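You operate a simulated robot arm through the tools that you are given. There is no shell and no other tool.

The job below is to be done with a simulated two-armed robot. You get a single attempt, and the scene is never put back.

TASK
Check the stand's air gauge at 5 bar, then leave the dial on 2.
Fine: switch to OPEN first, red valve lever open for the check and shut at the end; let the blue jaw run back.

The check looks at the end state, three seconds after you hand in, the way a careful person would. Anything else that was tipped, shoved, dropped, spilled or broken makes it a failure.

THE ROBOT
Two 7-joint arms with two-finger parallel grippers on one trunk, on a base that drives. Base frame: it is fixed to the floor where the robot stands at the start and does not move with it; the origin is under the middle of the robot, x ahead of it, y to its left, z up. Readings come in mm, degrees, newtons and seconds.
The left shoulder is at the start at [60, 189, 1178], the right one opposite. With the tool pointing down near the work surface each hand reaches from about 100 to 600 mm from the robot's upright axis, wherever it stands, measured 20 degrees to its own side. Places, roughly: blue jaw [700, 100, 800]; brass cup (8x8x3 cm) [500, -200, 700]; orange lever [700, -200, 800]; pressure dial [500, 300, 700]; pressure gauge [900, 200, 800]; red valve lever [500, 400, 800]; white switch [500, 100, 700]. Payload 3.43 kg a hand.
The TCP of each hand is the grasp point between the finger pads, 30 mm short of the fingertips. In the tool frame z runs along the fingers and y along their closing line. Largest opening 94 mm; finger width 28, thickness 10; the body of the gripper, 50 by 96 mm, starts 55 mm behind the TCP.
Orientation is that of the tool frame in the base frame, as [roll, pitch, yaw] about the fixed x, y, z axes, in that order (R = Rz(yaw) Ry(pitch) Rx(roll)). With the fingers straight down and closing along the base's y, the tool's x points along the base's -x, its y along +y and its z along -z.

THE INTERFACE
- The arms move only by the tool step_arm. It takes "left_rows", "right_rows" or both (then of equal length, played together; a hand with none holds still); each is a list of rows, each a list of 7 numbers: the opening, from 0 (shut) to 1 (fully open), then the shift along the tool's x, y, z in mm, then the turn, a rotation vector about the tool's x, y, z in degrees. In form: [[grip, x, y, z, ax, ay, az], ...]. A call has 1 to 20 rows; each row is the pose to reach, as a shift and turn from the pose commanded when the call began, along the tool's axes at that moment. Rows are played at 5 a second. More than 50 mm and 8.6 degrees between two rows, or a gripper value outside its range, and nothing of the call is played. Where a pose cannot be reached the arm comes as near as it can. A force on the tool above 40 N (or 10 N above the force at the start of the call, whichever is more), or a blocked arm, ends the call early, and 0.2 s more pass. Each finger travels about 153 mm/s and halts on what it meets, pressing with about 26 N; the grip force reading is that of the motor and also rises with nothing between the fingers. The clock runs only during rows and for 0.2 s after the last one: add rows that repeat a pose to give the fingers time. The reply holds the time, the measured pose of the TCP, the force on the tool along the base axes, the opening and the grip force, in the units named above and with some noise, with the torque about the TCP (base axes, N m) and any sound that the robot's microphone picked up, and new pictures: "pictures" is both (left out), scene, wrist or none (wrist: the cameras of the hands that moved).
- Cameras (640 x 400 px; columns grow to the right, rows downward): "scene" is now at [7.2, 16.9, 1717.8]; the picture's right is [0.21, -0.98, 0.00], its down [-0.87, -0.19, -0.46] and it looks along [0.45, 0.10, -0.89] (base axes); focal length 258 px, centre (320, 200). "left" rides on the left gripper at [76, -14, -102] in its tool frame; the picture's right is [0.18, 0.98, 0.00], its down [-0.75, 0.14, -0.64] and it looks along [-0.63, 0.12, 0.77] (tool axes); focal length 243 px, centre (320, 200). "right" rides on the right gripper at [76, 14, -102] in its tool frame; the picture's right is [-0.18, 0.98, 0.00], its down [-0.75, -0.14, -0.64] and it looks along [-0.63, -0.12, 0.77] (tool axes); focal length 243 px, centre (320, 200). There is no depth. A picture from a camera that has moved, and an enlarged one, comes with that camera's place and axes in the base frame and with its lens. The place of the scene camera against the robot may be out by one fixed shift of up to 18 mm in any direction.
- move_column(by): slides the trunk up (or, below 0, down) by that many mm; the arms and the scene camera ride with it, the base frame stays. It gives what a move gives, with no picture.
- base_move(legs): drives the robot by 1 to 6 legs, each [ahead, left, turn to the left] in mm, mm and degrees, along the robot's own axes; the way and the turn of a leg run together, so that a leg with both is an arc; at most 1500 mm and 180 degrees a leg. The arms and the cameras ride along, it lands a little off, and it stops where it bumps. It gives what a move gives, and a new picture of the scene camera.
- pan_tilt(pan, tilt): turns the head with the scene camera to pan (to the left, within 86 degrees either way) and tilt (down, from -29 to 69), counted from straight ahead of the robot. It gives what a move gives, and a new picture of the scene camera.
- enlarge(camera, box): a new picture of the part [left, top, right, bottom] of that camera's present view, enlarged. The clock stands still meanwhile.
- finish_job(): hands the job in; it is judged then, once.

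Places have to be worked out from the pictures, the camera data and where the tool is seen. Open the grippers and draw the arms clear of the work before you hand the job in, unless the task says otherwise.

The tools are called after "Emit:" by a JSON object that holds its "api" and its "payload". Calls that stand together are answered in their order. step_arm: Moves the arms, as the interface text tells. Its arguments: {"type":"object","properties":{"left_rows":{"type":"array"},"right_rows":{"type":"array"},"pictures":{"type":"string","enum":["both","scene","wrist","none"]}},"required":[]} The other tools are called the same way: move_column (by) slides the trunk up or down; base_move (legs) drives the base; pan_tilt (pan, tilt) turns the head that bears the scene camera; enlarge (camera, box) takes an enlarged picture of a part of a camera's view; finish_job () hands the job in.

At the start:

```text
clock: 0.0
left_tool_pos: [335.9, 348.0, 1067.0]
left_ee_rot: [179.9, 0.1, 180.0]
left_contact_force: [0.6, -0.4, 0.0]
left_ft_torque: [-0.02, -0.01, -0.01]
left_gripper_width: 94.1
left_grip_force: 0.1
right_tool_pos: [348.0, 33.9, 1094.8]
right_ee_rot: [180.0, 0.0, -180.0]
right_contact_force: [0.6, -0.6, -0.4]
right_ft_torque: [0.01, 0.0, -0.02]
right_gripper_width: 94.2
right_grip_force: 0.1
trunk travel left (down, up): [-850.0, 140.0]
robot x, y, heading: [2.9, 2.5, 0.0]
head pan, tilt: [12.1, 62.5]
```

scene: 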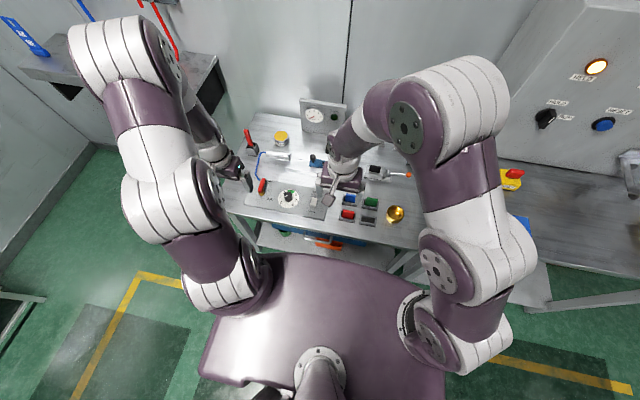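
right: 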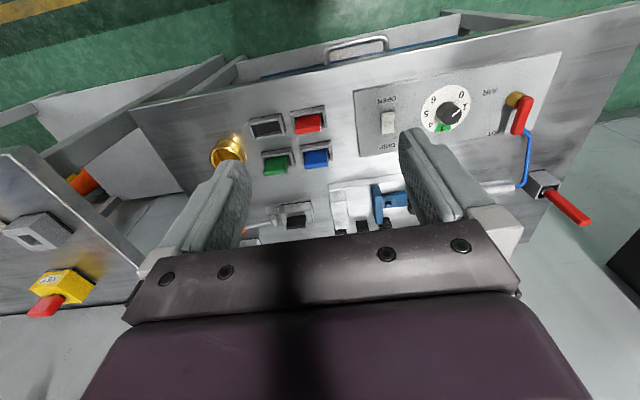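
left: 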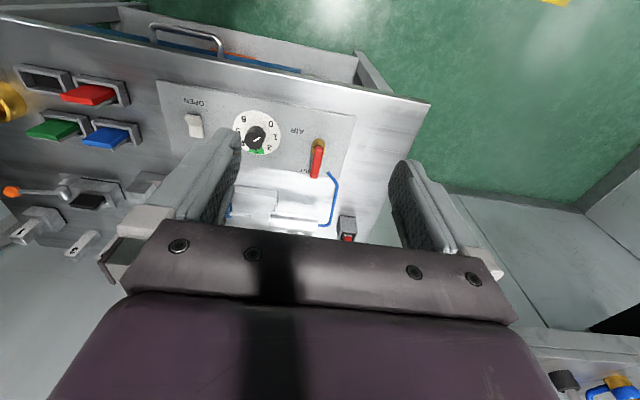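

I'll look closely at the panel in the pictures before moving anything.

Emit:
{"api": "enlarge", "payload": {"camera": "scene", "box": [220, 90, 430, 250]}}

Emit:
{"api": "enlarge", "payload": {"camera": "left", "box": [140, 70, 400, 260]}}

Emit:
{"api": "enlarge", "payload": {"camera": "right", "box": [200, 60, 620, 260]}}

```text
2.50 times, centred on (325, 170) of scene
camera zoom: at [7.2, 16.9, 1717.8], right [0.21, -0.98, 0.0], down [-0.87, -0.19, -0.46], along [0.45, 0.1, -0.89], focal length 646 px, centre (308, 275)
```

zoom: 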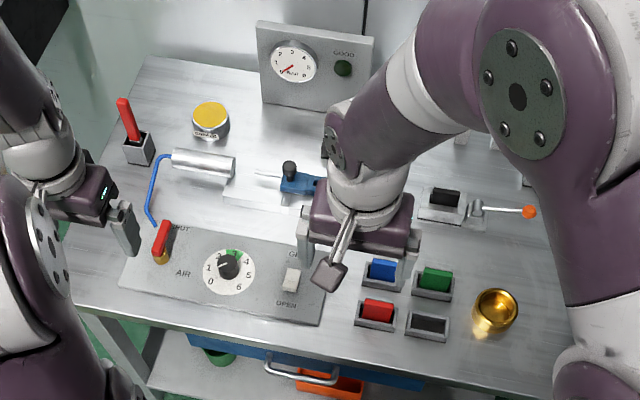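

```text
2.11 times, centred on (270, 165) of left
camera zoom: at [259.5, 335.0, 1168.9], right [-0.18, 0.98, 0.0], down [0.75, 0.14, 0.64], along [0.63, 0.12, -0.77], focal length 511 px, centre (425, 274)
```

zoom: 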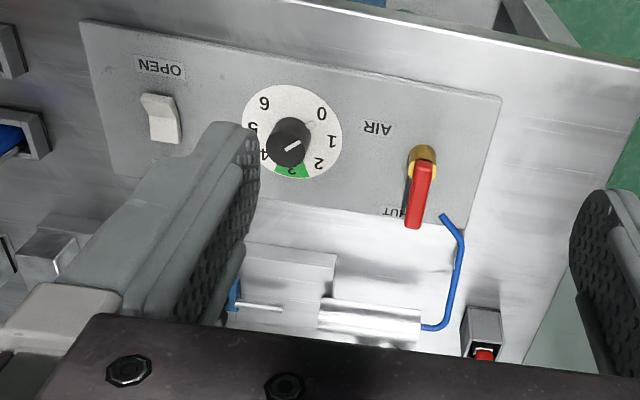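

```text
1.52 times, centred on (410, 160) of right
camera zoom: at [270.7, 48.3, 1197.3], right [0.18, 0.98, 0.0], down [0.75, -0.14, 0.64], along [0.63, -0.12, -0.77], focal length 370 px, centre (183, 261)
```

zoom: 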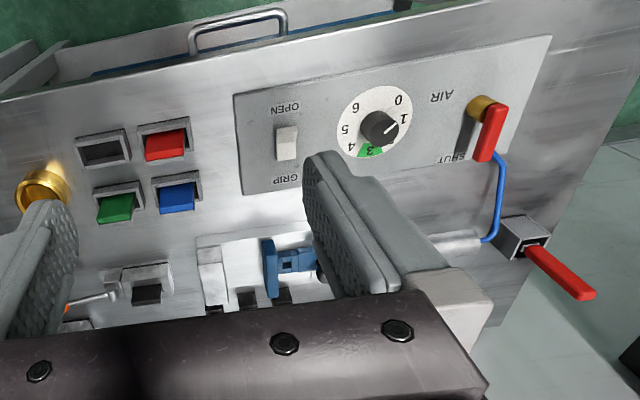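

The panel with dial, switch and valve sits near x≈480, y≈130–380, z≈735; triangulating both wrist views puts the dial knob near (479,255,739) and the valve pivot near (475,373,738). I'll draw the right arm aside to clear the view and lower the left hand for a closer look.

Emit:
{"api": "step_arm", "payload": {"left_rows": [[1, 5, -8, 25, 0, 0, 0], [1, 10, -16, 50, 0, 0, 0], [1, 15, -24, 75, 0, 0, 0], [1, 20, -32, 100, 0, 0, 0], [1, 25, -40, 130, 0, 0, 0], [1, 25, -40, 130, 0, 0, 0], [1, 25, -40, 130, 0, 0, 0]], "right_rows": [[1, 0, -45, 0, 0, 0, 0], [1, 0, -90, 0, 0, 0, 0], [1, 0, -135, 0, 0, 0, 0], [1, 0, -180, 0, 0, 0, 0], [1, 0, -225, 0, 0, 0, 0], [1, 0, -270, 0, 0, 0, 0], [1, 0, -300, 0, 0, 0, 0]]}}

Emit:
{"api": "enlarge", "payload": {"camera": "left", "box": [160, 20, 480, 220]}}

Emit:
{"api": "enlarge", "payload": {"camera": "scene", "box": [230, 90, 430, 230]}}

```text
clock: 1.6
left_tool_pos: [308.1, 308.3, 937.0]
left_ee_rot: [-180.0, 0.1, 180.0]
left_contact_force: [0.5, 0.2, -0.4]
left_ft_torque: [0.0, 0.02, 0.04]
left_gripper_width: 94.2
left_grip_force: 0.0
right_tool_pos: [347.1, -266.0, 1095.7]
right_ee_rot: [-180.0, 0.0, -179.9]
right_contact_force: [0.6, -0.4, -0.5]
right_ft_torque: [0.0, -0.01, 0.04]
right_gripper_width: 93.7
right_grip_force: 0.1
trunk travel left (down, up): [-850.0, 140.0]
robot x, y, heading: [-0.5, 2.6, 0.1]
head pan, tilt: [12.1, 62.5]
camera scene: at [7.0, 15.6, 1717.8], right [0.21, -0.98, 0.0], down [-0.87, -0.19, -0.46], along [0.45, 0.1, -0.89], focal length 258 px, centre (320, 200)
camera right: at [270.4, -252.6, 1196.2], right [0.18, 0.98, 0.0], down [0.75, -0.14, 0.64], along [0.63, -0.12, -0.77], focal length 243 px, centre (320, 200)
camera left: at [233.3, 294.8, 1038.9], right [-0.18, 0.98, 0.0], down [0.75, 0.14, 0.64], along [0.63, 0.12, -0.77], focal length 243 px, centre (320, 200)
```

scene: 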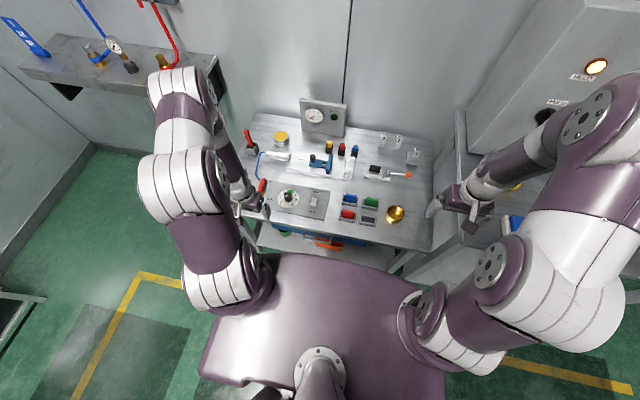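
right: 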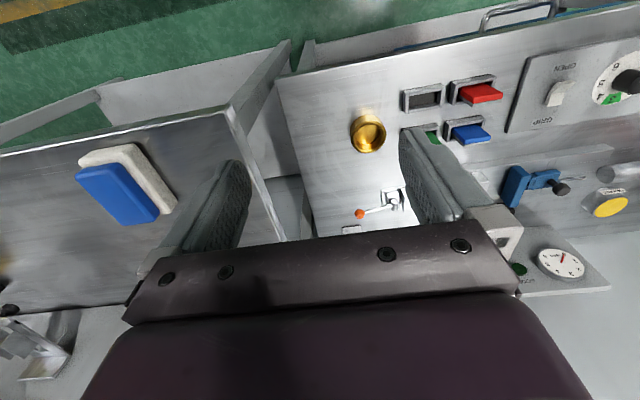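
left: 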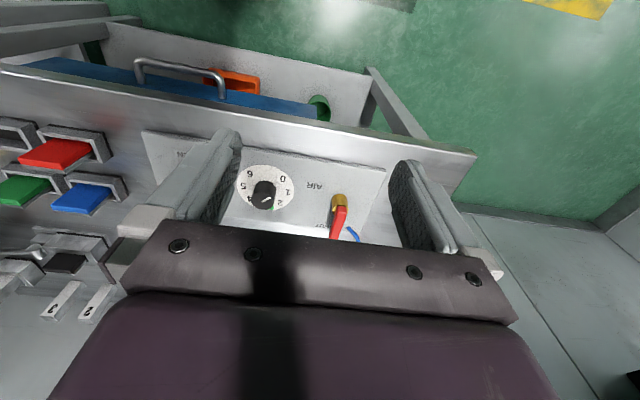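

```text
2.00 times, centred on (320, 120) of left
camera zoom: at [233.3, 294.8, 1038.9], right [-0.18, 0.98, 0.0], down [0.75, 0.14, 0.64], along [0.63, 0.12, -0.77], focal length 485 px, centre (320, 360)
```

zoom: 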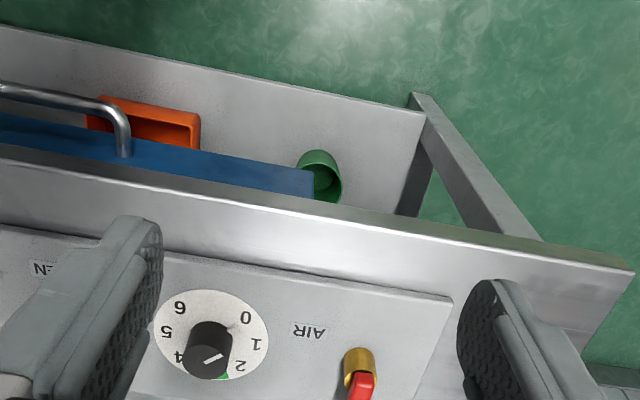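

```text
2.86 times, centred on (330, 160) of scene
camera zoom: at [7.0, 15.6, 1717.8], right [0.21, -0.98, 0.0], down [-0.87, -0.19, -0.46], along [0.45, 0.1, -0.89], focal length 739 px, centre (291, 314)
```

zoom: 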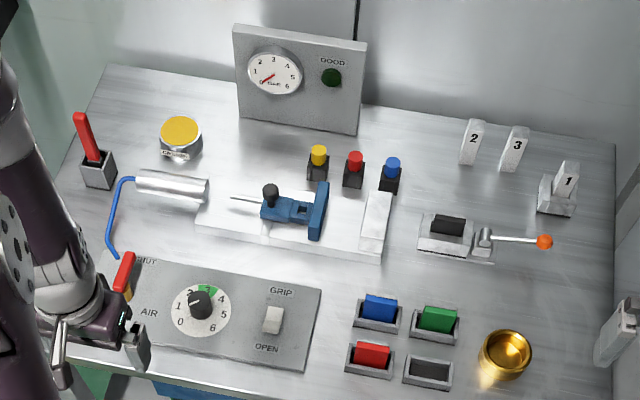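

Right arm is clear now. I'll zoom the scene camera tightly on the panel controls, gauge, and jaw.

Emit:
{"api": "enlarge", "payload": {"camera": "scene", "box": [252, 170, 352, 230]}}

Emit:
{"api": "enlarge", "payload": {"camera": "scene", "box": [290, 90, 370, 190]}}

Emit:
{"api": "enlarge", "payload": {"camera": "right", "box": [480, 40, 640, 140]}}

```text
6.40 times, centred on (302, 200) of scene
camera zoom: at [7.0, 15.6, 1717.8], right [0.21, -0.98, 0.0], down [-0.87, -0.19, -0.46], along [0.45, 0.1, -0.89], focal length 1655 px, centre (435, 200)
```

zoom: 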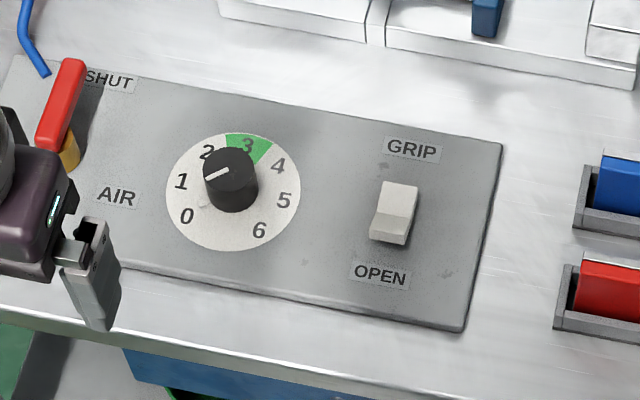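

```text
4.00 times, centred on (330, 140) of scene
camera zoom: at [7.0, 15.6, 1717.8], right [0.21, -0.98, 0.0], down [-0.87, -0.19, -0.46], along [0.45, 0.1, -0.89], focal length 1034 px, centre (280, 440)
```

zoom: 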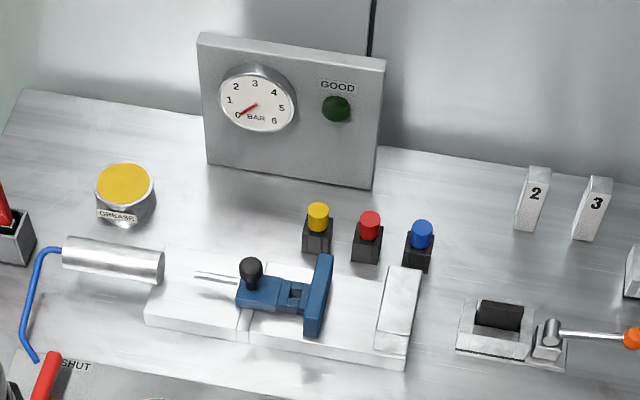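

```text
4.00 times, centred on (560, 90) of right
camera zoom: at [270.4, -252.6, 1196.2], right [0.18, 0.98, 0.0], down [0.75, -0.14, 0.64], along [0.63, -0.12, -0.77], focal length 970 px, centre (-640, 640)
```

zoom: 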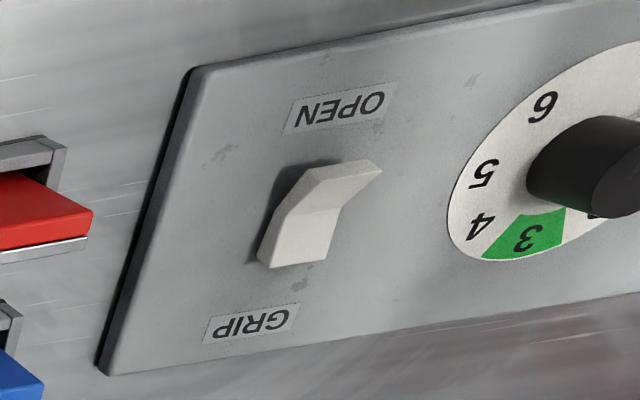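

The rocker is currently down on the GRIP side with the OPEN end raised; the valve is on SHUT, dial between 1 and 2, and the gauge reads 0. I work out dial centre ≈(475,252), panel z≈734, switch pivot ≈(480,143). I move the left hand above the panel for a steeper look at the valve lever.

Emit:
{"api": "step_arm", "payload": {"left_rows": [[1, -30, 5, 0, 0, 0, 0], [1, -60, 10, 0, 0, 0, 0], [1, -90, 15, 0, 0, 0, 0], [1, -120, 20, 0, 0, 0, 0], [1, -132, 22, 0, 0, 0, 0], [1, -132, 22, 0, 0, 0, 0]], "pictures": "wrist"}}

Emit:
{"api": "enlarge", "payload": {"camera": "left", "box": [180, 0, 500, 200]}}

```text
clock: 3.0
left_tool_pos: [440.7, 331.9, 936.1]
left_ee_rot: [180.0, 0.0, 179.9]
left_contact_force: [-0.4, -0.5, 0.4]
left_ft_torque: [0.0, -0.01, 0.0]
left_gripper_width: 94.0
left_grip_force: 0.1
right_tool_pos: [348.1, -265.4, 1094.3]
right_ee_rot: [-179.9, 0.1, -180.0]
right_contact_force: [0.7, -0.2, 0.5]
right_ft_torque: [0.02, -0.02, -0.02]
right_gripper_width: 94.0
right_grip_force: 0.0
trunk travel left (down, up): [-850.0, 140.0]
robot x, y, heading: [-0.5, 1.4, -0.2]
head pan, tilt: [12.1, 62.5]
camera left: at [365.3, 317.1, 1039.1], right [-0.18, 0.98, 0.0], down [0.75, 0.14, 0.64], along [0.63, 0.12, -0.77], focal length 243 px, centre (320, 200)
```

left: 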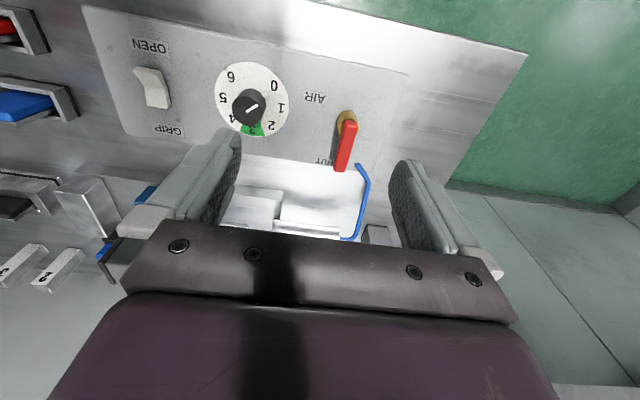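

```text
2.00 times, centred on (340, 100) of left
camera zoom: at [365.3, 317.1, 1039.1], right [-0.18, 0.98, 0.0], down [0.75, 0.14, 0.64], along [0.63, 0.12, -0.77], focal length 485 px, centre (280, 400)
```

zoom: 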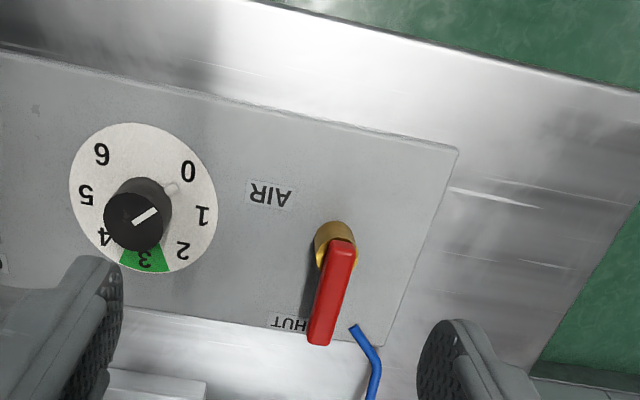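

Working out the numerals on the plate: 45° per bar, clockwise from above, with 0 at back-left, and the pointer now near 0; the valve lever pivots at about (473,374) with its tip at about (530,373,774). I'll close the left hand and bring it above the OPEN end of the rocker.

Emit:
{"api": "step_arm", "payload": {"left_rows": [[0, -3, -40, 0, 0, 0, 0], [0, -6, -80, 0, 0, 0, 0], [0, -9, -120, 10, 0, 0, 0], [0, -12, -160, 30, 0, 0, 0], [0, -12, -189, 60, 0, 0, 0], [0, -12, -189, 100, 0, 0, 0], [0, -12, -189, 130, 0, 0, 0], [0, -12, -189, 130, 0, 0, 0]]}}

Emit:
{"api": "enlarge", "payload": {"camera": "scene", "box": [252, 170, 352, 230]}}

Emit:
{"api": "enlarge", "payload": {"camera": "left", "box": [200, 60, 440, 260]}}

```text
clock: 4.8
left_tool_pos: [453.7, 142.0, 806.1]
left_ee_rot: [-180.0, 0.0, -180.0]
left_contact_force: [-0.2, 0.2, -0.6]
left_ft_torque: [0.01, 0.0, -0.02]
left_gripper_width: 0.0
left_grip_force: 26.0
right_tool_pos: [347.5, -266.3, 1094.2]
right_ee_rot: [179.9, 0.0, -179.9]
right_contact_force: [0.4, 0.2, -0.2]
right_ft_torque: [0.02, 0.01, 0.04]
right_gripper_width: 93.9
right_grip_force: 0.0
trunk travel left (down, up): [-850.0, 140.0]
robot x, y, heading: [4.2, -0.2, 0.3]
head pan, tilt: [12.1, 62.5]
camera scene: at [6.7, 16.4, 1717.8], right [0.21, -0.98, 0.0], down [-0.87, -0.19, -0.46], along [0.45, 0.1, -0.89], focal length 258 px, centre (320, 200)
camera left: at [377.0, 128.1, 908.2], right [-0.18, 0.98, 0.0], down [0.75, 0.14, 0.64], along [0.63, 0.12, -0.77], focal length 243 px, centre (320, 200)
```

scene: 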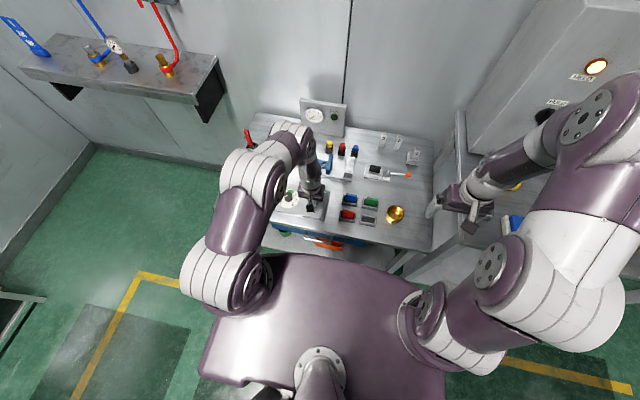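
left: 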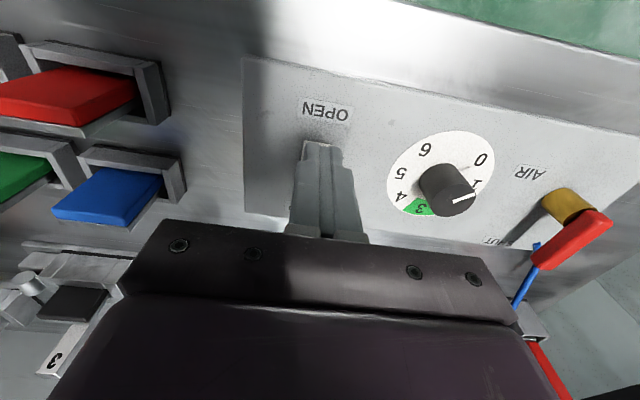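

```text
6.40 times, centred on (302, 200) of scene
camera zoom: at [6.7, 16.4, 1717.8], right [0.21, -0.98, 0.0], down [-0.87, -0.19, -0.46], along [0.45, 0.1, -0.89], focal length 1655 px, centre (435, 200)
```

zoom: 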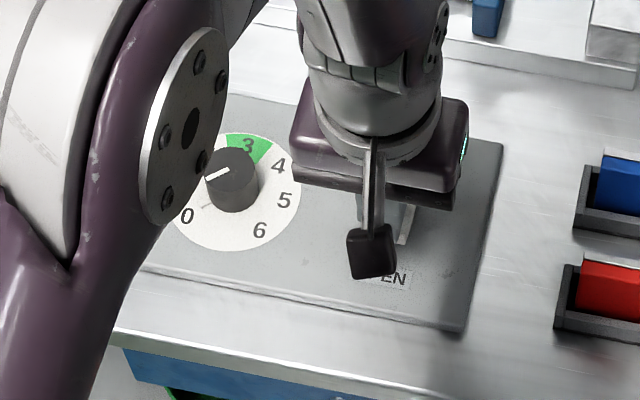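

```text
2.00 times, centred on (320, 160) of left
camera zoom: at [377.0, 128.1, 908.2], right [-0.18, 0.98, 0.0], down [0.75, 0.14, 0.64], along [0.63, 0.12, -0.77], focal length 485 px, centre (320, 280)
```

zoom: 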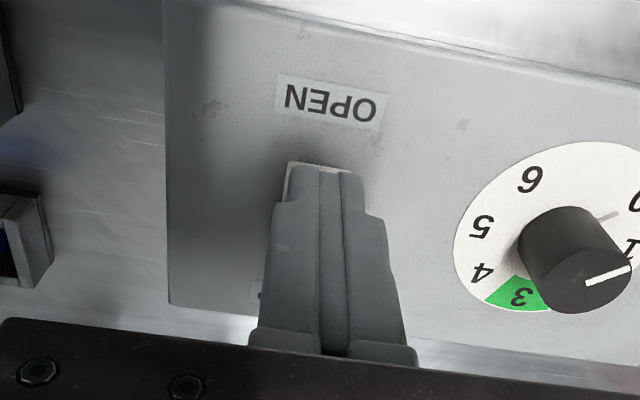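

The fingertips sit right over the OPEN end of the rocker (tips ≈ z 776, rocker edge just visible beside them). I press down slowly, letting the force limit guard it.

Emit:
{"api": "step_arm", "payload": {"left_rows": [[0, 0, 0, 8, 0, 0, 0], [0, 0, 0, 15, 0, 0, 0], [0, 0, 0, 20, 0, 0, 0], [0, 0, 0, 23, 0, 0, 0], [0, 0, 0, 26, 0, 0, 0], [0, 0, 0, 28, 0, 0, 0]], "pictures": "wrist"}}

```text
clock: 6.2
left_tool_pos: [454.8, 142.1, 778.8]
left_ee_rot: [-180.0, -0.1, 179.9]
left_contact_force: [0.1, 0.3, 0.7]
left_ft_torque: [0.01, 0.0, 0.06]
left_gripper_width: 0.4
left_grip_force: 25.8
right_tool_pos: [348.5, -266.4, 1094.5]
right_ee_rot: [-179.9, -0.1, -180.0]
right_contact_force: [-0.1, -0.4, 0.7]
right_ft_torque: [0.02, -0.01, 0.01]
right_gripper_width: 94.2
right_grip_force: 0.0
trunk travel left (down, up): [-850.0, 140.0]
robot x, y, heading: [-3.9, 0.1, 0.1]
head pan, tilt: [12.1, 62.5]
camera left: at [378.6, 127.9, 880.6], right [-0.18, 0.98, 0.0], down [0.75, 0.14, 0.64], along [0.63, 0.12, -0.77], focal length 243 px, centre (320, 200)
```

left: 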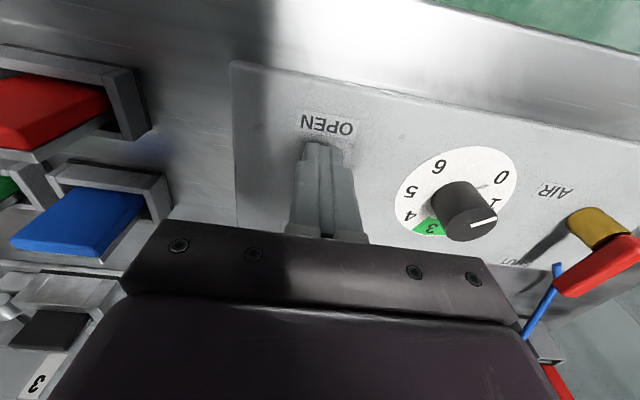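

No contact yet with tips at z≈749; I continue down in 2 mm steps.

Emit:
{"api": "step_arm", "payload": {"left_rows": [[0, 0, 0, 2, 0, 0, 0], [0, 0, 0, 4, 0, 0, 0], [0, 0, 0, 6, 0, 0, 0]], "pictures": "none"}}

```text
clock: 7.0
left_tool_pos: [454.3, 141.7, 774.4]
left_ee_rot: [179.9, 0.1, 180.0]
left_contact_force: [-2.7, -1.0, 15.7]
left_ft_torque: [-0.07, 0.06, -0.02]
left_gripper_width: 0.0
left_grip_force: 26.2
right_tool_pos: [346.7, -266.5, 1095.8]
right_ee_rot: [-180.0, 0.2, 180.0]
right_contact_force: [0.3, -0.2, -0.2]
right_ft_torque: [0.02, -0.04, -0.01]
right_gripper_width: 93.9
right_grip_force: 0.1
trunk travel left (down, up): [-850.0, 140.0]
robot x, y, heading: [3.8, 1.5, 0.1]
head pan, tilt: [12.1, 62.5]
```

Contact at tip z≈744 with 16 N upward. I push a few mm more.

Emit:
{"api": "step_arm", "payload": {"left_rows": [[0, 0, 0, 1.5, 0, 0, 0], [0, 0, 0, 3, 0, 0, 0], [0, 0, 0, 4.5, 0, 0, 0], [0, 0, 0, 6, 0, 0, 0]], "pictures": "wrist"}}

Emit:
{"api": "enlarge", "payload": {"camera": "left", "box": [240, 80, 400, 240]}}

```text
clock: 7.6
left_tool_pos: [454.7, 140.2, 774.7]
left_ee_rot: [180.0, 0.5, -180.0]
left_contact_force: [-10.5, 2.1, 31.5]
left_ft_torque: [0.0, 0.29, -0.08]
left_gripper_width: 0.0
left_grip_force: 25.7
right_tool_pos: [343.2, -267.0, 1094.7]
right_ee_rot: [179.9, 0.1, -179.9]
right_contact_force: [0.1, 0.3, -0.4]
right_ft_torque: [0.02, -0.03, -0.02]
right_gripper_width: 94.0
right_grip_force: 0.0
trunk travel left (down, up): [-850.0, 140.0]
robot x, y, heading: [-4.9, -0.1, 0.1]
head pan, tilt: [12.1, 62.5]
stopped in row 2 (left hand): the force on the tool passed its limit at 43 N (the readings are from after the stop); the commanded pose is now the measured one
camera left: at [378.0, 127.7, 875.9], right [-0.18, 0.98, 0.0], down [0.75, 0.14, 0.65], along [0.64, 0.12, -0.76], focal length 243 px, centre (320, 200)
```

left: 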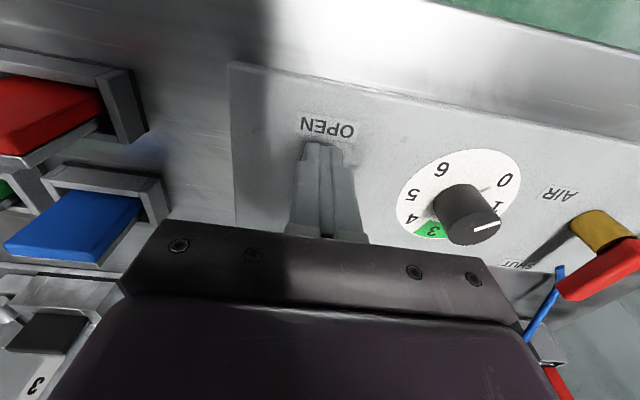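

```text
2.50 times, centred on (320, 160) of left
camera zoom: at [378.0, 127.7, 875.9], right [-0.18, 0.98, 0.0], down [0.75, 0.14, 0.65], along [0.64, 0.12, -0.76], focal length 606 px, centre (320, 300)
```

zoom: 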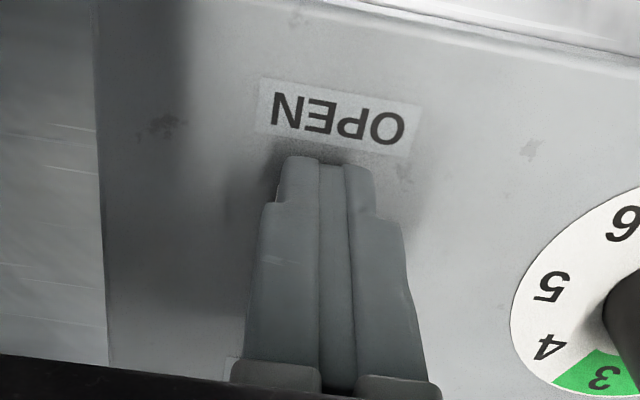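

The press was stopped at 43 N with tips at z≈744; unclear whether the rocker has gone over. I lift and back off to look at it.

Emit:
{"api": "step_arm", "payload": {"left_rows": [[0, 0, 0, -30, 0, 0, 0], [0, 0, 0, -70, 0, 0, 0], [0, 20, 20, -110, 0, 0, 0], [0, 40, 40, -150, 0, 0, 0], [0, 60, 70, -180, 0, 0, 0], [0, 60, 70, -180, 0, 0, 0]]}}

Emit:
{"api": "enlarge", "payload": {"camera": "scene", "box": [252, 170, 352, 230]}}

Emit:
{"api": "enlarge", "payload": {"camera": "left", "box": [200, 60, 440, 220]}}

Emit:
{"api": "enlarge", "payload": {"camera": "right", "box": [480, 40, 640, 140]}}

```text
clock: 9.0
left_tool_pos: [394.3, 213.3, 949.9]
left_ee_rot: [-180.0, 0.2, -180.0]
left_contact_force: [0.6, -0.3, -0.8]
left_ft_torque: [-0.02, 0.01, 0.0]
left_gripper_width: 0.0
left_grip_force: 25.9
right_tool_pos: [349.1, -265.5, 1094.8]
right_ee_rot: [-180.0, 0.1, -180.0]
right_contact_force: [0.3, -0.4, 0.4]
right_ft_torque: [0.01, 0.0, 0.0]
right_gripper_width: 93.9
right_grip_force: 0.0
trunk travel left (down, up): [-850.0, 140.0]
robot x, y, heading: [1.3, 2.3, -0.0]
head pan, tilt: [12.1, 62.5]
camera scene: at [8.4, 16.5, 1717.8], right [0.21, -0.98, 0.0], down [-0.87, -0.19, -0.46], along [0.45, 0.1, -0.89], focal length 258 px, centre (320, 200)
camera left: at [318.9, 200.2, 1052.3], right [-0.18, 0.98, 0.0], down [0.75, 0.14, 0.64], along [0.63, 0.12, -0.76], focal length 243 px, centre (320, 200)
```

scene: 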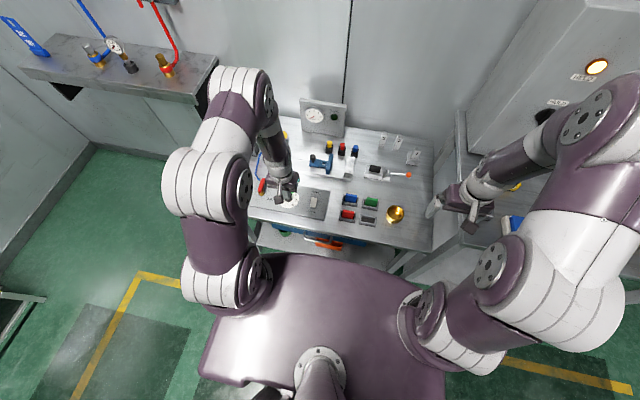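
left: 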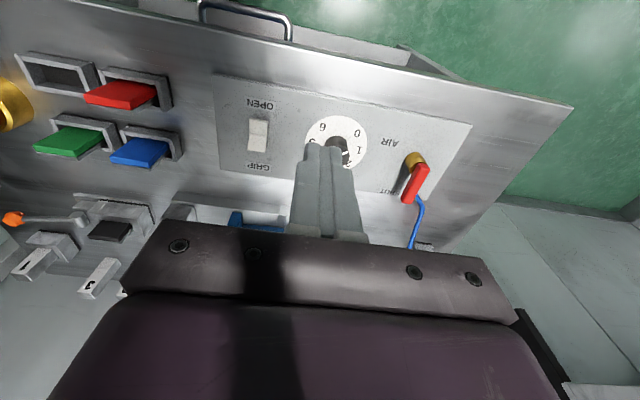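

```text
6.40 times, centred on (302, 200) of scene
camera zoom: at [8.4, 16.5, 1717.8], right [0.21, -0.98, 0.0], down [-0.87, -0.19, -0.46], along [0.45, 0.1, -0.89], focal length 1655 px, centre (435, 200)
```

zoom: 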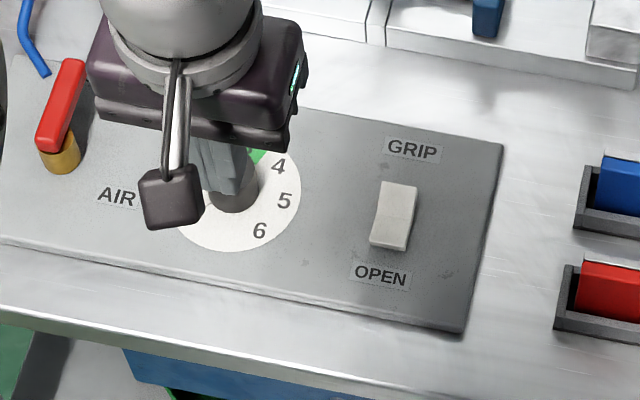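

```text
2.50 times, centred on (320, 140) of left
camera zoom: at [318.9, 200.2, 1052.3], right [-0.18, 0.98, 0.0], down [0.75, 0.14, 0.64], along [0.63, 0.12, -0.76], focal length 606 px, centre (320, 350)
```

zoom: 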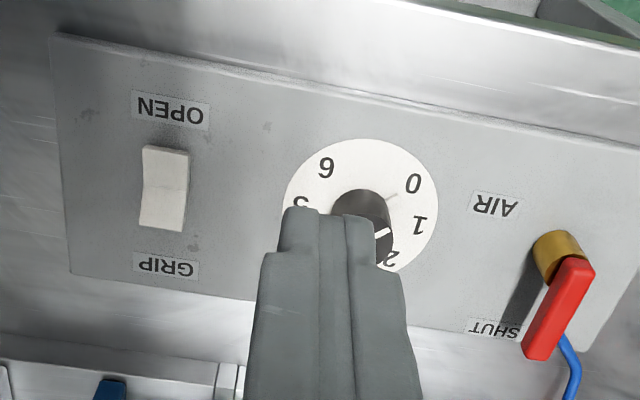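

```text
4.00 times, centred on (560, 90) of right
camera zoom: at [271.5, -251.4, 1196.1], right [0.18, 0.98, 0.0], down [0.75, -0.14, 0.64], along [0.63, -0.12, -0.77], focal length 970 px, centre (-640, 640)
```

zoom: 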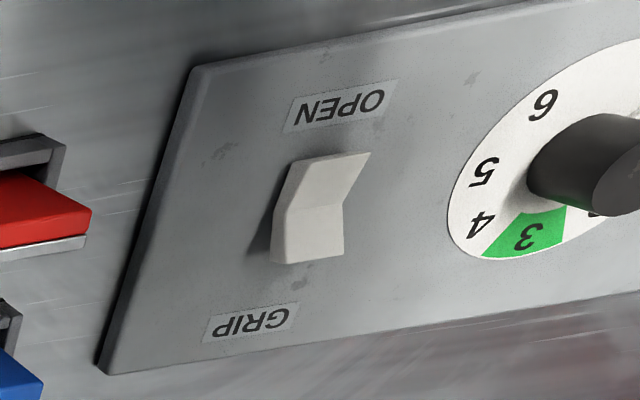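

The rocker now leans the other way — shadow beside the raised GRIP end, so the switch is on OPEN. Next I bring the left hand, part-open, above the red valve lever (about x 515, y 373).

Emit:
{"api": "step_arm", "payload": {"left_rows": [[0.4, -20, 30, 0, 0, 0, 0], [0.4, -45, 60, 0, 0, 0, 0], [0.4, -70, 95, 10, 0, 0, 0], [0.4, -95, 130, 40, 0, 0, 0], [0.4, -121, 160, 70, 0, 0, 0], [0.4, -121, 160, 100, 0, 0, 0], [0.4, -121, 160, 100, 0, 0, 0]]}}

Emit:
{"api": "enlarge", "payload": {"camera": "left", "box": [200, 40, 440, 240]}}

Emit:
{"api": "enlarge", "payload": {"camera": "scene", "box": [230, 90, 430, 230]}}

```text
refused: row 4 steps farther than a row can; nothing moved
```

```text
2.00 times, centred on (320, 140) of left
camera zoom: at [318.9, 200.2, 1052.3], right [-0.18, 0.98, 0.0], down [0.75, 0.14, 0.64], along [0.63, 0.12, -0.76], focal length 485 px, centre (320, 320)
```

zoom: 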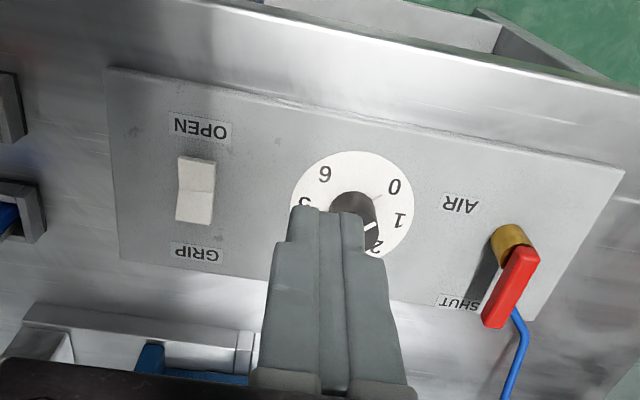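

```text
2.86 times, centred on (330, 160) of scene
camera zoom: at [8.4, 16.5, 1717.8], right [0.21, -0.98, 0.0], down [-0.87, -0.19, -0.46], along [0.45, 0.1, -0.89], focal length 739 px, centre (291, 314)
```

zoom: 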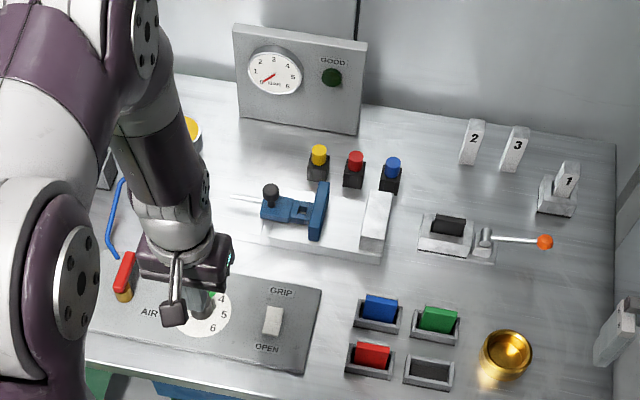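

That call had too large a step; I resend it with smaller ones.

Emit:
{"api": "step_arm", "payload": {"left_rows": [[0.4, -20, 30, 0, 0, 0, 0], [0.4, -45, 60, 0, 0, 0, 0], [0.4, -70, 95, 0, 0, 0, 0], [0.4, -95, 130, 15, 0, 0, 0], [0.4, -121, 160, 40, 0, 0, 0], [0.4, -121, 160, 70, 0, 0, 0], [0.4, -121, 160, 100, 0, 0, 0], [0.4, -121, 160, 100, 0, 0, 0]]}}

Emit:
{"api": "enlarge", "payload": {"camera": "left", "box": [200, 40, 440, 240]}}

Emit:
{"api": "enlarge", "payload": {"camera": "scene", "box": [230, 90, 430, 230]}}

```text
clock: 10.8
left_tool_pos: [518.1, 372.4, 850.1]
left_ee_rot: [180.0, 0.2, 180.0]
left_contact_force: [-0.5, -0.8, 0.2]
left_ft_torque: [-0.01, 0.02, -0.05]
left_gripper_width: 37.6
left_grip_force: 0.0
right_tool_pos: [347.5, -264.7, 1094.9]
right_ee_rot: [180.0, 0.0, -179.9]
right_contact_force: [-0.2, 0.3, -0.6]
right_ft_torque: [0.02, 0.03, 0.0]
right_gripper_width: 94.0
right_grip_force: 0.1
trunk travel left (down, up): [-850.0, 140.0]
robot x, y, heading: [-0.7, 1.0, 0.1]
head pan, tilt: [12.1, 62.5]
camera scene: at [7.1, 16.8, 1717.8], right [0.21, -0.98, 0.0], down [-0.87, -0.19, -0.46], along [0.45, 0.1, -0.89], focal length 258 px, centre (320, 200)
camera left: at [441.5, 358.2, 952.1], right [-0.18, 0.98, 0.0], down [0.75, 0.14, 0.65], along [0.63, 0.12, -0.76], focal length 243 px, centre (320, 200)
```

scene: 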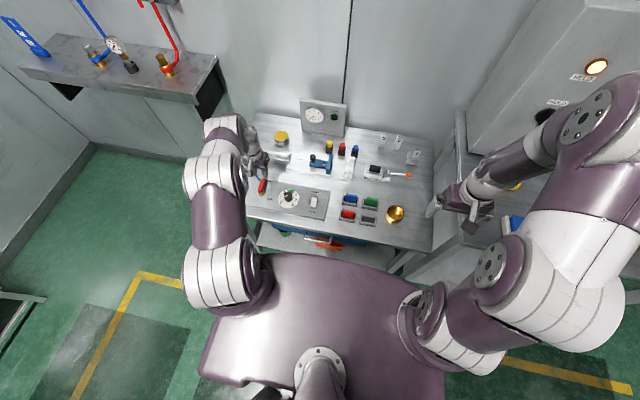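
left: 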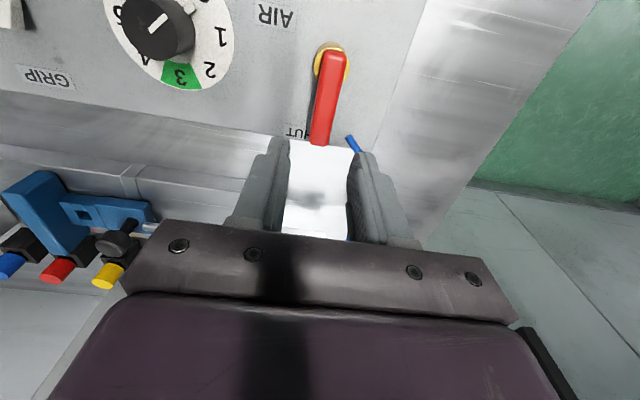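

```text
2.00 times, centred on (320, 140) of left
camera zoom: at [441.5, 358.2, 952.1], right [-0.18, 0.98, 0.0], down [0.75, 0.14, 0.65], along [0.63, 0.12, -0.76], focal length 485 px, centre (320, 320)
```

zoom: 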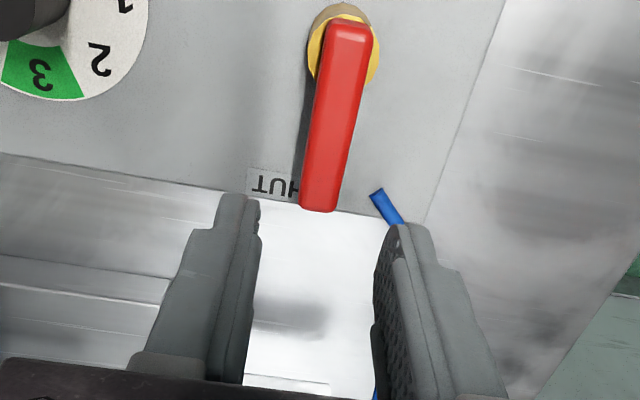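

```text
2.86 times, centred on (330, 160) of scene
camera zoom: at [7.1, 16.8, 1717.8], right [0.21, -0.98, 0.0], down [-0.87, -0.19, -0.46], along [0.45, 0.1, -0.89], focal length 739 px, centre (291, 314)
```

zoom: 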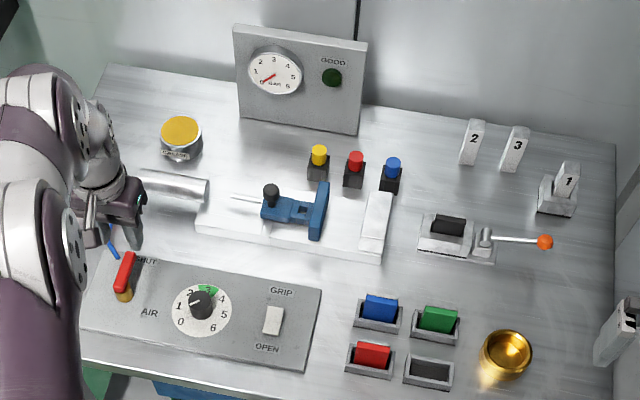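

Lever runs along x from 467 to 531 at y≈374, top ≈ z 770, pivot ≈(475,373.5). I lower the fingers so they straddle it at x≈510 with a narrow gap, keeping clear of the blue pipe at (538,407).

Emit:
{"api": "step_arm", "payload": {"left_rows": [[0.32, 7, 1, 10, 0, 0, 0], [0.32, 7, 1, 30, 0, 0, 0], [0.32, 7, 1, 50, 0, 0, 0], [0.32, 7, 1, 62, 0, 0, 0], [0.32, 7, 1, 73, 0, 0, 0], [0.32, 7, 1, 73, 0, 0, 0]]}}

Emit:
{"api": "enlarge", "payload": {"camera": "left", "box": [200, 0, 440, 240]}}

```text
clock: 12.2
left_tool_pos: [509.9, 374.2, 778.1]
left_ee_rot: [179.9, 0.3, -180.0]
left_contact_force: [-0.2, 0.3, 0.3]
left_ft_torque: [-0.02, -0.01, 0.02]
left_gripper_width: 29.9
left_grip_force: 0.0
right_tool_pos: [348.1, -265.6, 1094.5]
right_ee_rot: [180.0, 0.0, 180.0]
right_contact_force: [0.2, 1.0, 0.1]
right_ft_torque: [0.03, 0.01, 0.03]
right_gripper_width: 94.0
right_grip_force: 0.0
trunk travel left (down, up): [-850.0, 140.0]
robot x, y, heading: [-0.4, -2.0, 0.0]
head pan, tilt: [12.1, 62.5]
camera scene: at [7.1, 16.7, 1717.8], right [0.21, -0.98, 0.0], down [-0.87, -0.19, -0.46], along [0.45, 0.1, -0.89], focal length 258 px, centre (320, 200)
camera left: at [434.4, 359.5, 880.4], right [-0.18, 0.98, 0.0], down [0.75, 0.14, 0.65], along [0.63, 0.12, -0.76], focal length 243 px, centre (320, 200)
```

scene: 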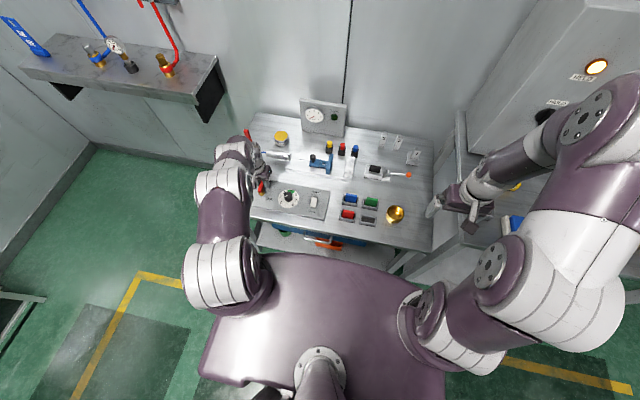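
left: 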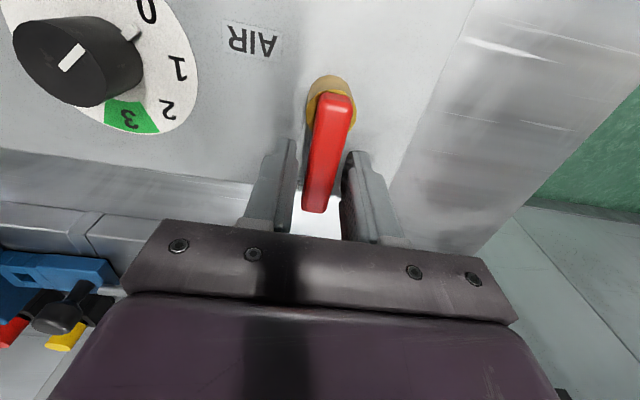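

```text
1.67 times, centred on (320, 120) of left
camera zoom: at [434.4, 359.5, 880.4], right [-0.18, 0.98, 0.0], down [0.75, 0.14, 0.65], along [0.63, 0.12, -0.76], focal length 404 px, centre (320, 333)
```

zoom: 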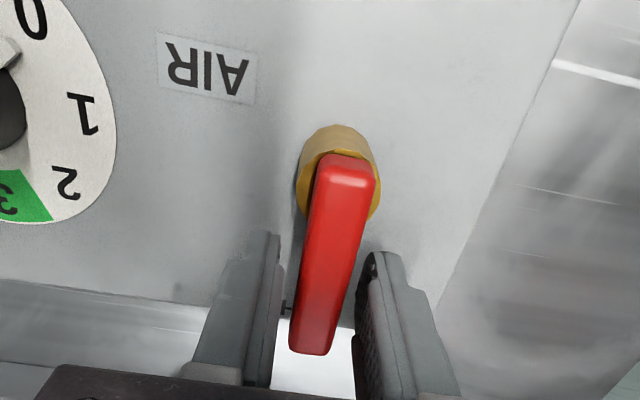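

The fingers straddle the red lever cleanly. I close on it gently to hold it and measure its width.

Emit:
{"api": "step_arm", "payload": {"left_rows": [[0.2, 0, 0, 0, 0, 0, 0], [0.1, 0, 0, 0, 0, 0, 0], [0.0, 0, 0, 0, 0, 0, 0], [0.0, 0, 0, 0, 0, 0, 0]], "pictures": "none"}}

```text
clock: 13.2
left_tool_pos: [510.7, 372.8, 777.8]
left_ee_rot: [-179.9, 0.2, 180.0]
left_contact_force: [-0.3, -1.5, -1.0]
left_ft_torque: [0.02, -0.25, 0.02]
left_gripper_width: 20.2
left_grip_force: 44.5
right_tool_pos: [347.7, -265.3, 1095.2]
right_ee_rot: [-179.9, 0.0, 180.0]
right_contact_force: [0.1, 0.3, -0.5]
right_ft_torque: [-0.02, -0.04, 0.0]
right_gripper_width: 93.9
right_grip_force: 0.0
trunk travel left (down, up): [-850.0, 140.0]
robot x, y, heading: [-2.2, 0.5, -0.1]
head pan, tilt: [12.1, 62.5]
```

The lever is 20 mm wide and held. I try a small 12° turn toward the AIR label (−y) and watch the force.

Emit:
{"api": "step_arm", "payload": {"left_rows": [[0, 0.1, -2.5, 0, 0, 0, 4], [0, 0.35, -4.9, 0, 0, 0, 8], [0, 0.8, -7.4, 0, 0, 0, 12], [0, 0.8, -7.4, 0, 0, 0, 12]], "pictures": "wrist"}}

```text
clock: 14.2
left_tool_pos: [509.8, 365.7, 779.4]
left_ee_rot: [-180.0, 0.3, 168.1]
left_contact_force: [-1.7, 2.7, -3.2]
left_ft_torque: [-0.05, -0.67, -0.03]
left_gripper_width: 20.5
left_grip_force: 45.5
right_tool_pos: [348.5, -264.8, 1094.6]
right_ee_rot: [-180.0, 0.0, 179.9]
right_contact_force: [0.4, -0.4, -0.2]
right_ft_torque: [0.05, 0.0, -0.01]
right_gripper_width: 94.1
right_grip_force: 0.0
trunk travel left (down, up): [-850.0, 140.0]
robot x, y, heading: [2.3, 1.2, -0.2]
head pan, tilt: [12.1, 62.5]
camera left: at [432.4, 368.9, 880.5], right [0.03, 1.0, 0.0], down [0.76, -0.02, 0.64], along [0.64, -0.02, -0.76], focal length 243 px, centre (320, 200)
```

left: 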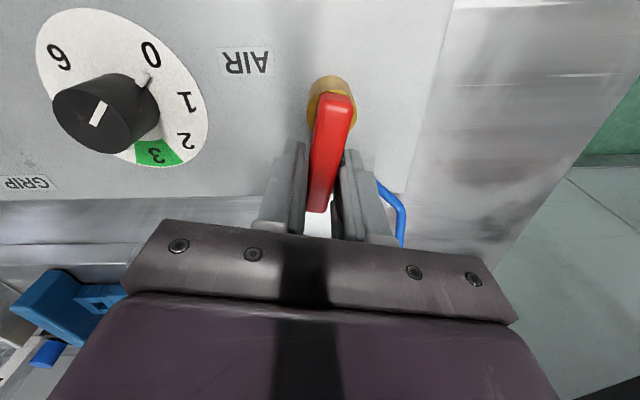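

It turns freely (under 3 N) toward −y. I continue the arc toward 90°.

Emit:
{"api": "step_arm", "payload": {"left_rows": [[0, 0.35, -4.94, 0, 0, 0, 8], [0, 1.38, -9.79, 0, 0, 0, 16], [0, 3.07, -14.44, 0, 0, 0, 24], [0, 5.39, -18.81, 0, 0, 0, 32], [0, 8.31, -22.82, 0, 0, 0, 40], [0, 11.75, -26.38, 0, 0, 0, 48], [0, 15.65, -29.43, 0, 0, 0, 56], [0, 19.94, -31.91, 0, 0, 0, 64], [0, 24.53, -33.76, 0, 0, 0, 72], [0, 28.12, -34.72, 0, 0, 0, 78], [0, 28.12, -34.72, 0, 0, 0, 78]]}}

Emit:
{"api": "enlarge", "payload": {"camera": "scene", "box": [230, 90, 430, 230]}}

```text
clock: 16.6
left_tool_pos: [478.5, 340.8, 778.5]
left_ee_rot: [179.6, 0.1, 89.8]
left_contact_force: [16.9, 31.6, 9.6]
left_ft_torque: [0.32, -0.09, -0.22]
left_gripper_width: 20.2
left_grip_force: 44.7
right_tool_pos: [349.1, -262.0, 1095.5]
right_ee_rot: [-179.8, 0.0, 180.0]
right_contact_force: [-0.5, -0.3, -0.3]
right_ft_torque: [0.0, 0.02, 0.0]
right_gripper_width: 93.9
right_grip_force: 0.0
trunk travel left (down, up): [-850.0, 140.0]
robot x, y, heading: [-2.5, 0.1, -0.0]
head pan, tilt: [12.1, 62.5]
camera scene: at [9.2, 21.9, 1717.9], right [0.21, -0.98, 0.0], down [-0.87, -0.19, -0.46], along [0.45, 0.09, -0.89], focal length 258 px, centre (320, 200)
camera left: at [463.8, 417.6, 880.8], right [0.98, 0.18, 0.01], down [0.13, -0.75, 0.64], along [0.12, -0.63, -0.77], focal length 243 px, centre (320, 200)
```

scene: 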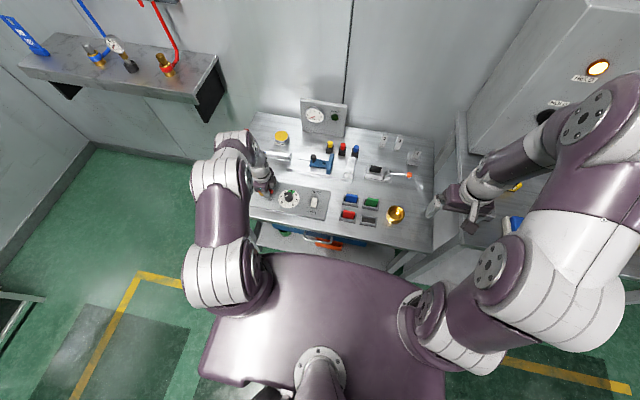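
left: 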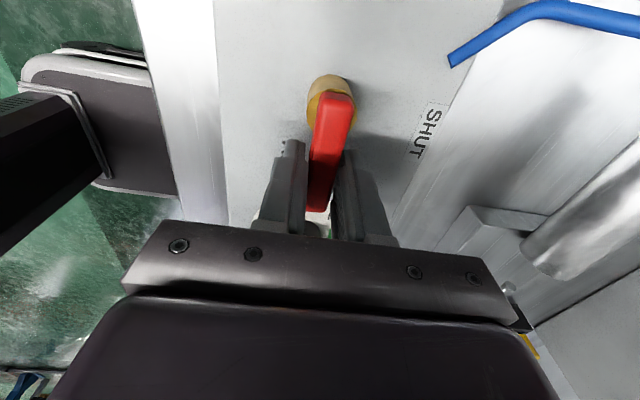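

```text
2.86 times, centred on (330, 160) of scene
camera zoom: at [9.2, 21.9, 1717.9], right [0.21, -0.98, 0.0], down [-0.87, -0.19, -0.46], along [0.45, 0.09, -0.89], focal length 739 px, centre (291, 314)
```

zoom: 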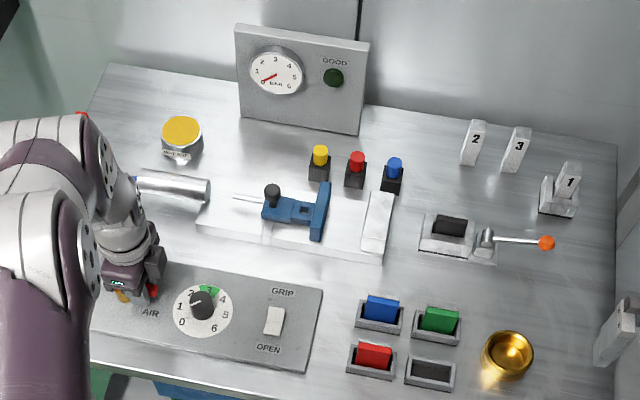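

The lever points along −y now (≈90°), with side force built up from the arc mismatch. I open the fingers to release it and check.

Emit:
{"api": "step_arm", "payload": {"left_rows": [[0.2, 0, 0, 0, 0, 0, 0], [0.32, 0, 0, 0, 0, 0, 0], [0.4, 0, 0, 0, 0, 0, 0]], "pictures": "wrist"}}

Emit:
{"api": "enlarge", "payload": {"camera": "left", "box": [220, 40, 420, 240]}}

Emit:
{"api": "enlarge", "payload": {"camera": "scene", "box": [290, 90, 370, 190]}}

```text
clock: 17.4
left_tool_pos: [472.7, 336.8, 777.5]
left_ee_rot: [180.0, 0.3, 90.2]
left_contact_force: [-0.1, -0.1, 0.0]
left_ft_torque: [0.03, 0.0, 0.03]
left_gripper_width: 37.3
left_grip_force: 0.1
right_tool_pos: [345.9, -265.3, 1095.1]
right_ee_rot: [180.0, 0.1, 180.0]
right_contact_force: [0.3, -0.9, -0.3]
right_ft_torque: [0.03, 0.03, -0.02]
right_gripper_width: 93.9
right_grip_force: 0.0
trunk travel left (down, up): [-850.0, 140.0]
robot x, y, heading: [-1.8, 2.2, -0.1]
head pan, tilt: [12.1, 62.5]
camera left: at [459.2, 413.7, 879.7], right [0.98, 0.18, 0.0], down [0.14, -0.75, 0.64], along [0.12, -0.63, -0.76], focal length 243 px, centre (320, 200)
```

left: 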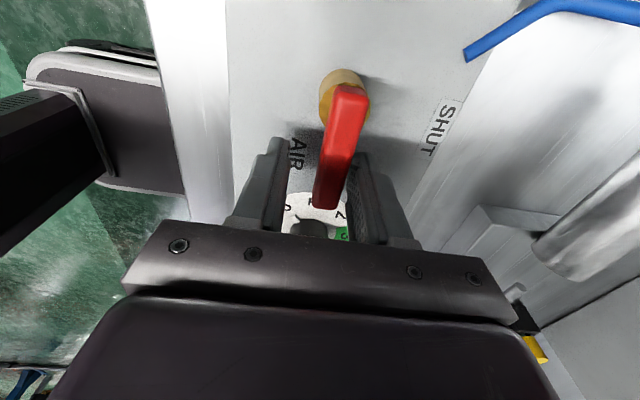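

```text
2.00 times, centred on (320, 140) of left
camera zoom: at [459.2, 413.7, 879.7], right [0.98, 0.18, 0.0], down [0.14, -0.75, 0.64], along [0.12, -0.63, -0.76], focal length 485 px, centre (320, 320)
```

zoom: 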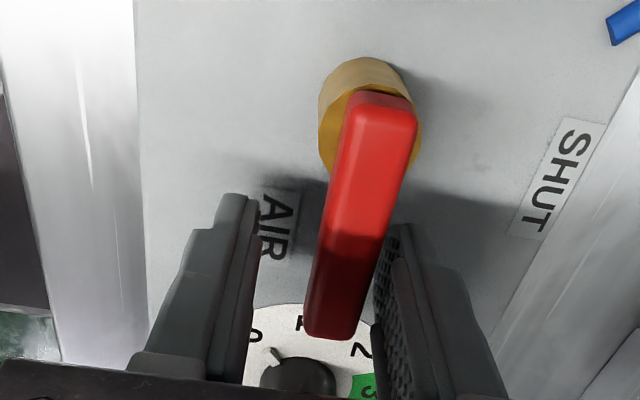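

```text
4.00 times, centred on (330, 140) of scene
camera zoom: at [6.4, 17.9, 1717.8], right [0.21, -0.98, 0.0], down [-0.87, -0.19, -0.46], along [0.45, 0.1, -0.89], focal length 1034 px, centre (280, 440)
```

zoom: 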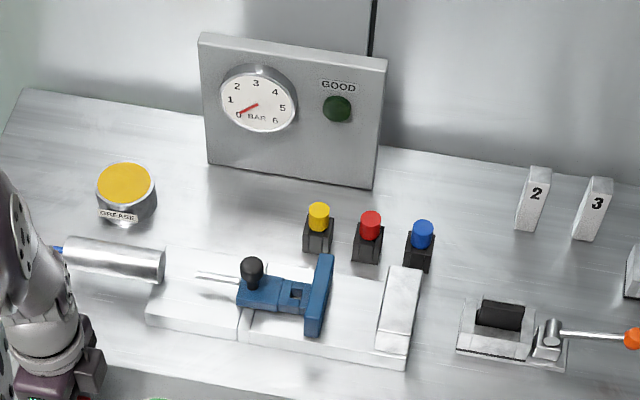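

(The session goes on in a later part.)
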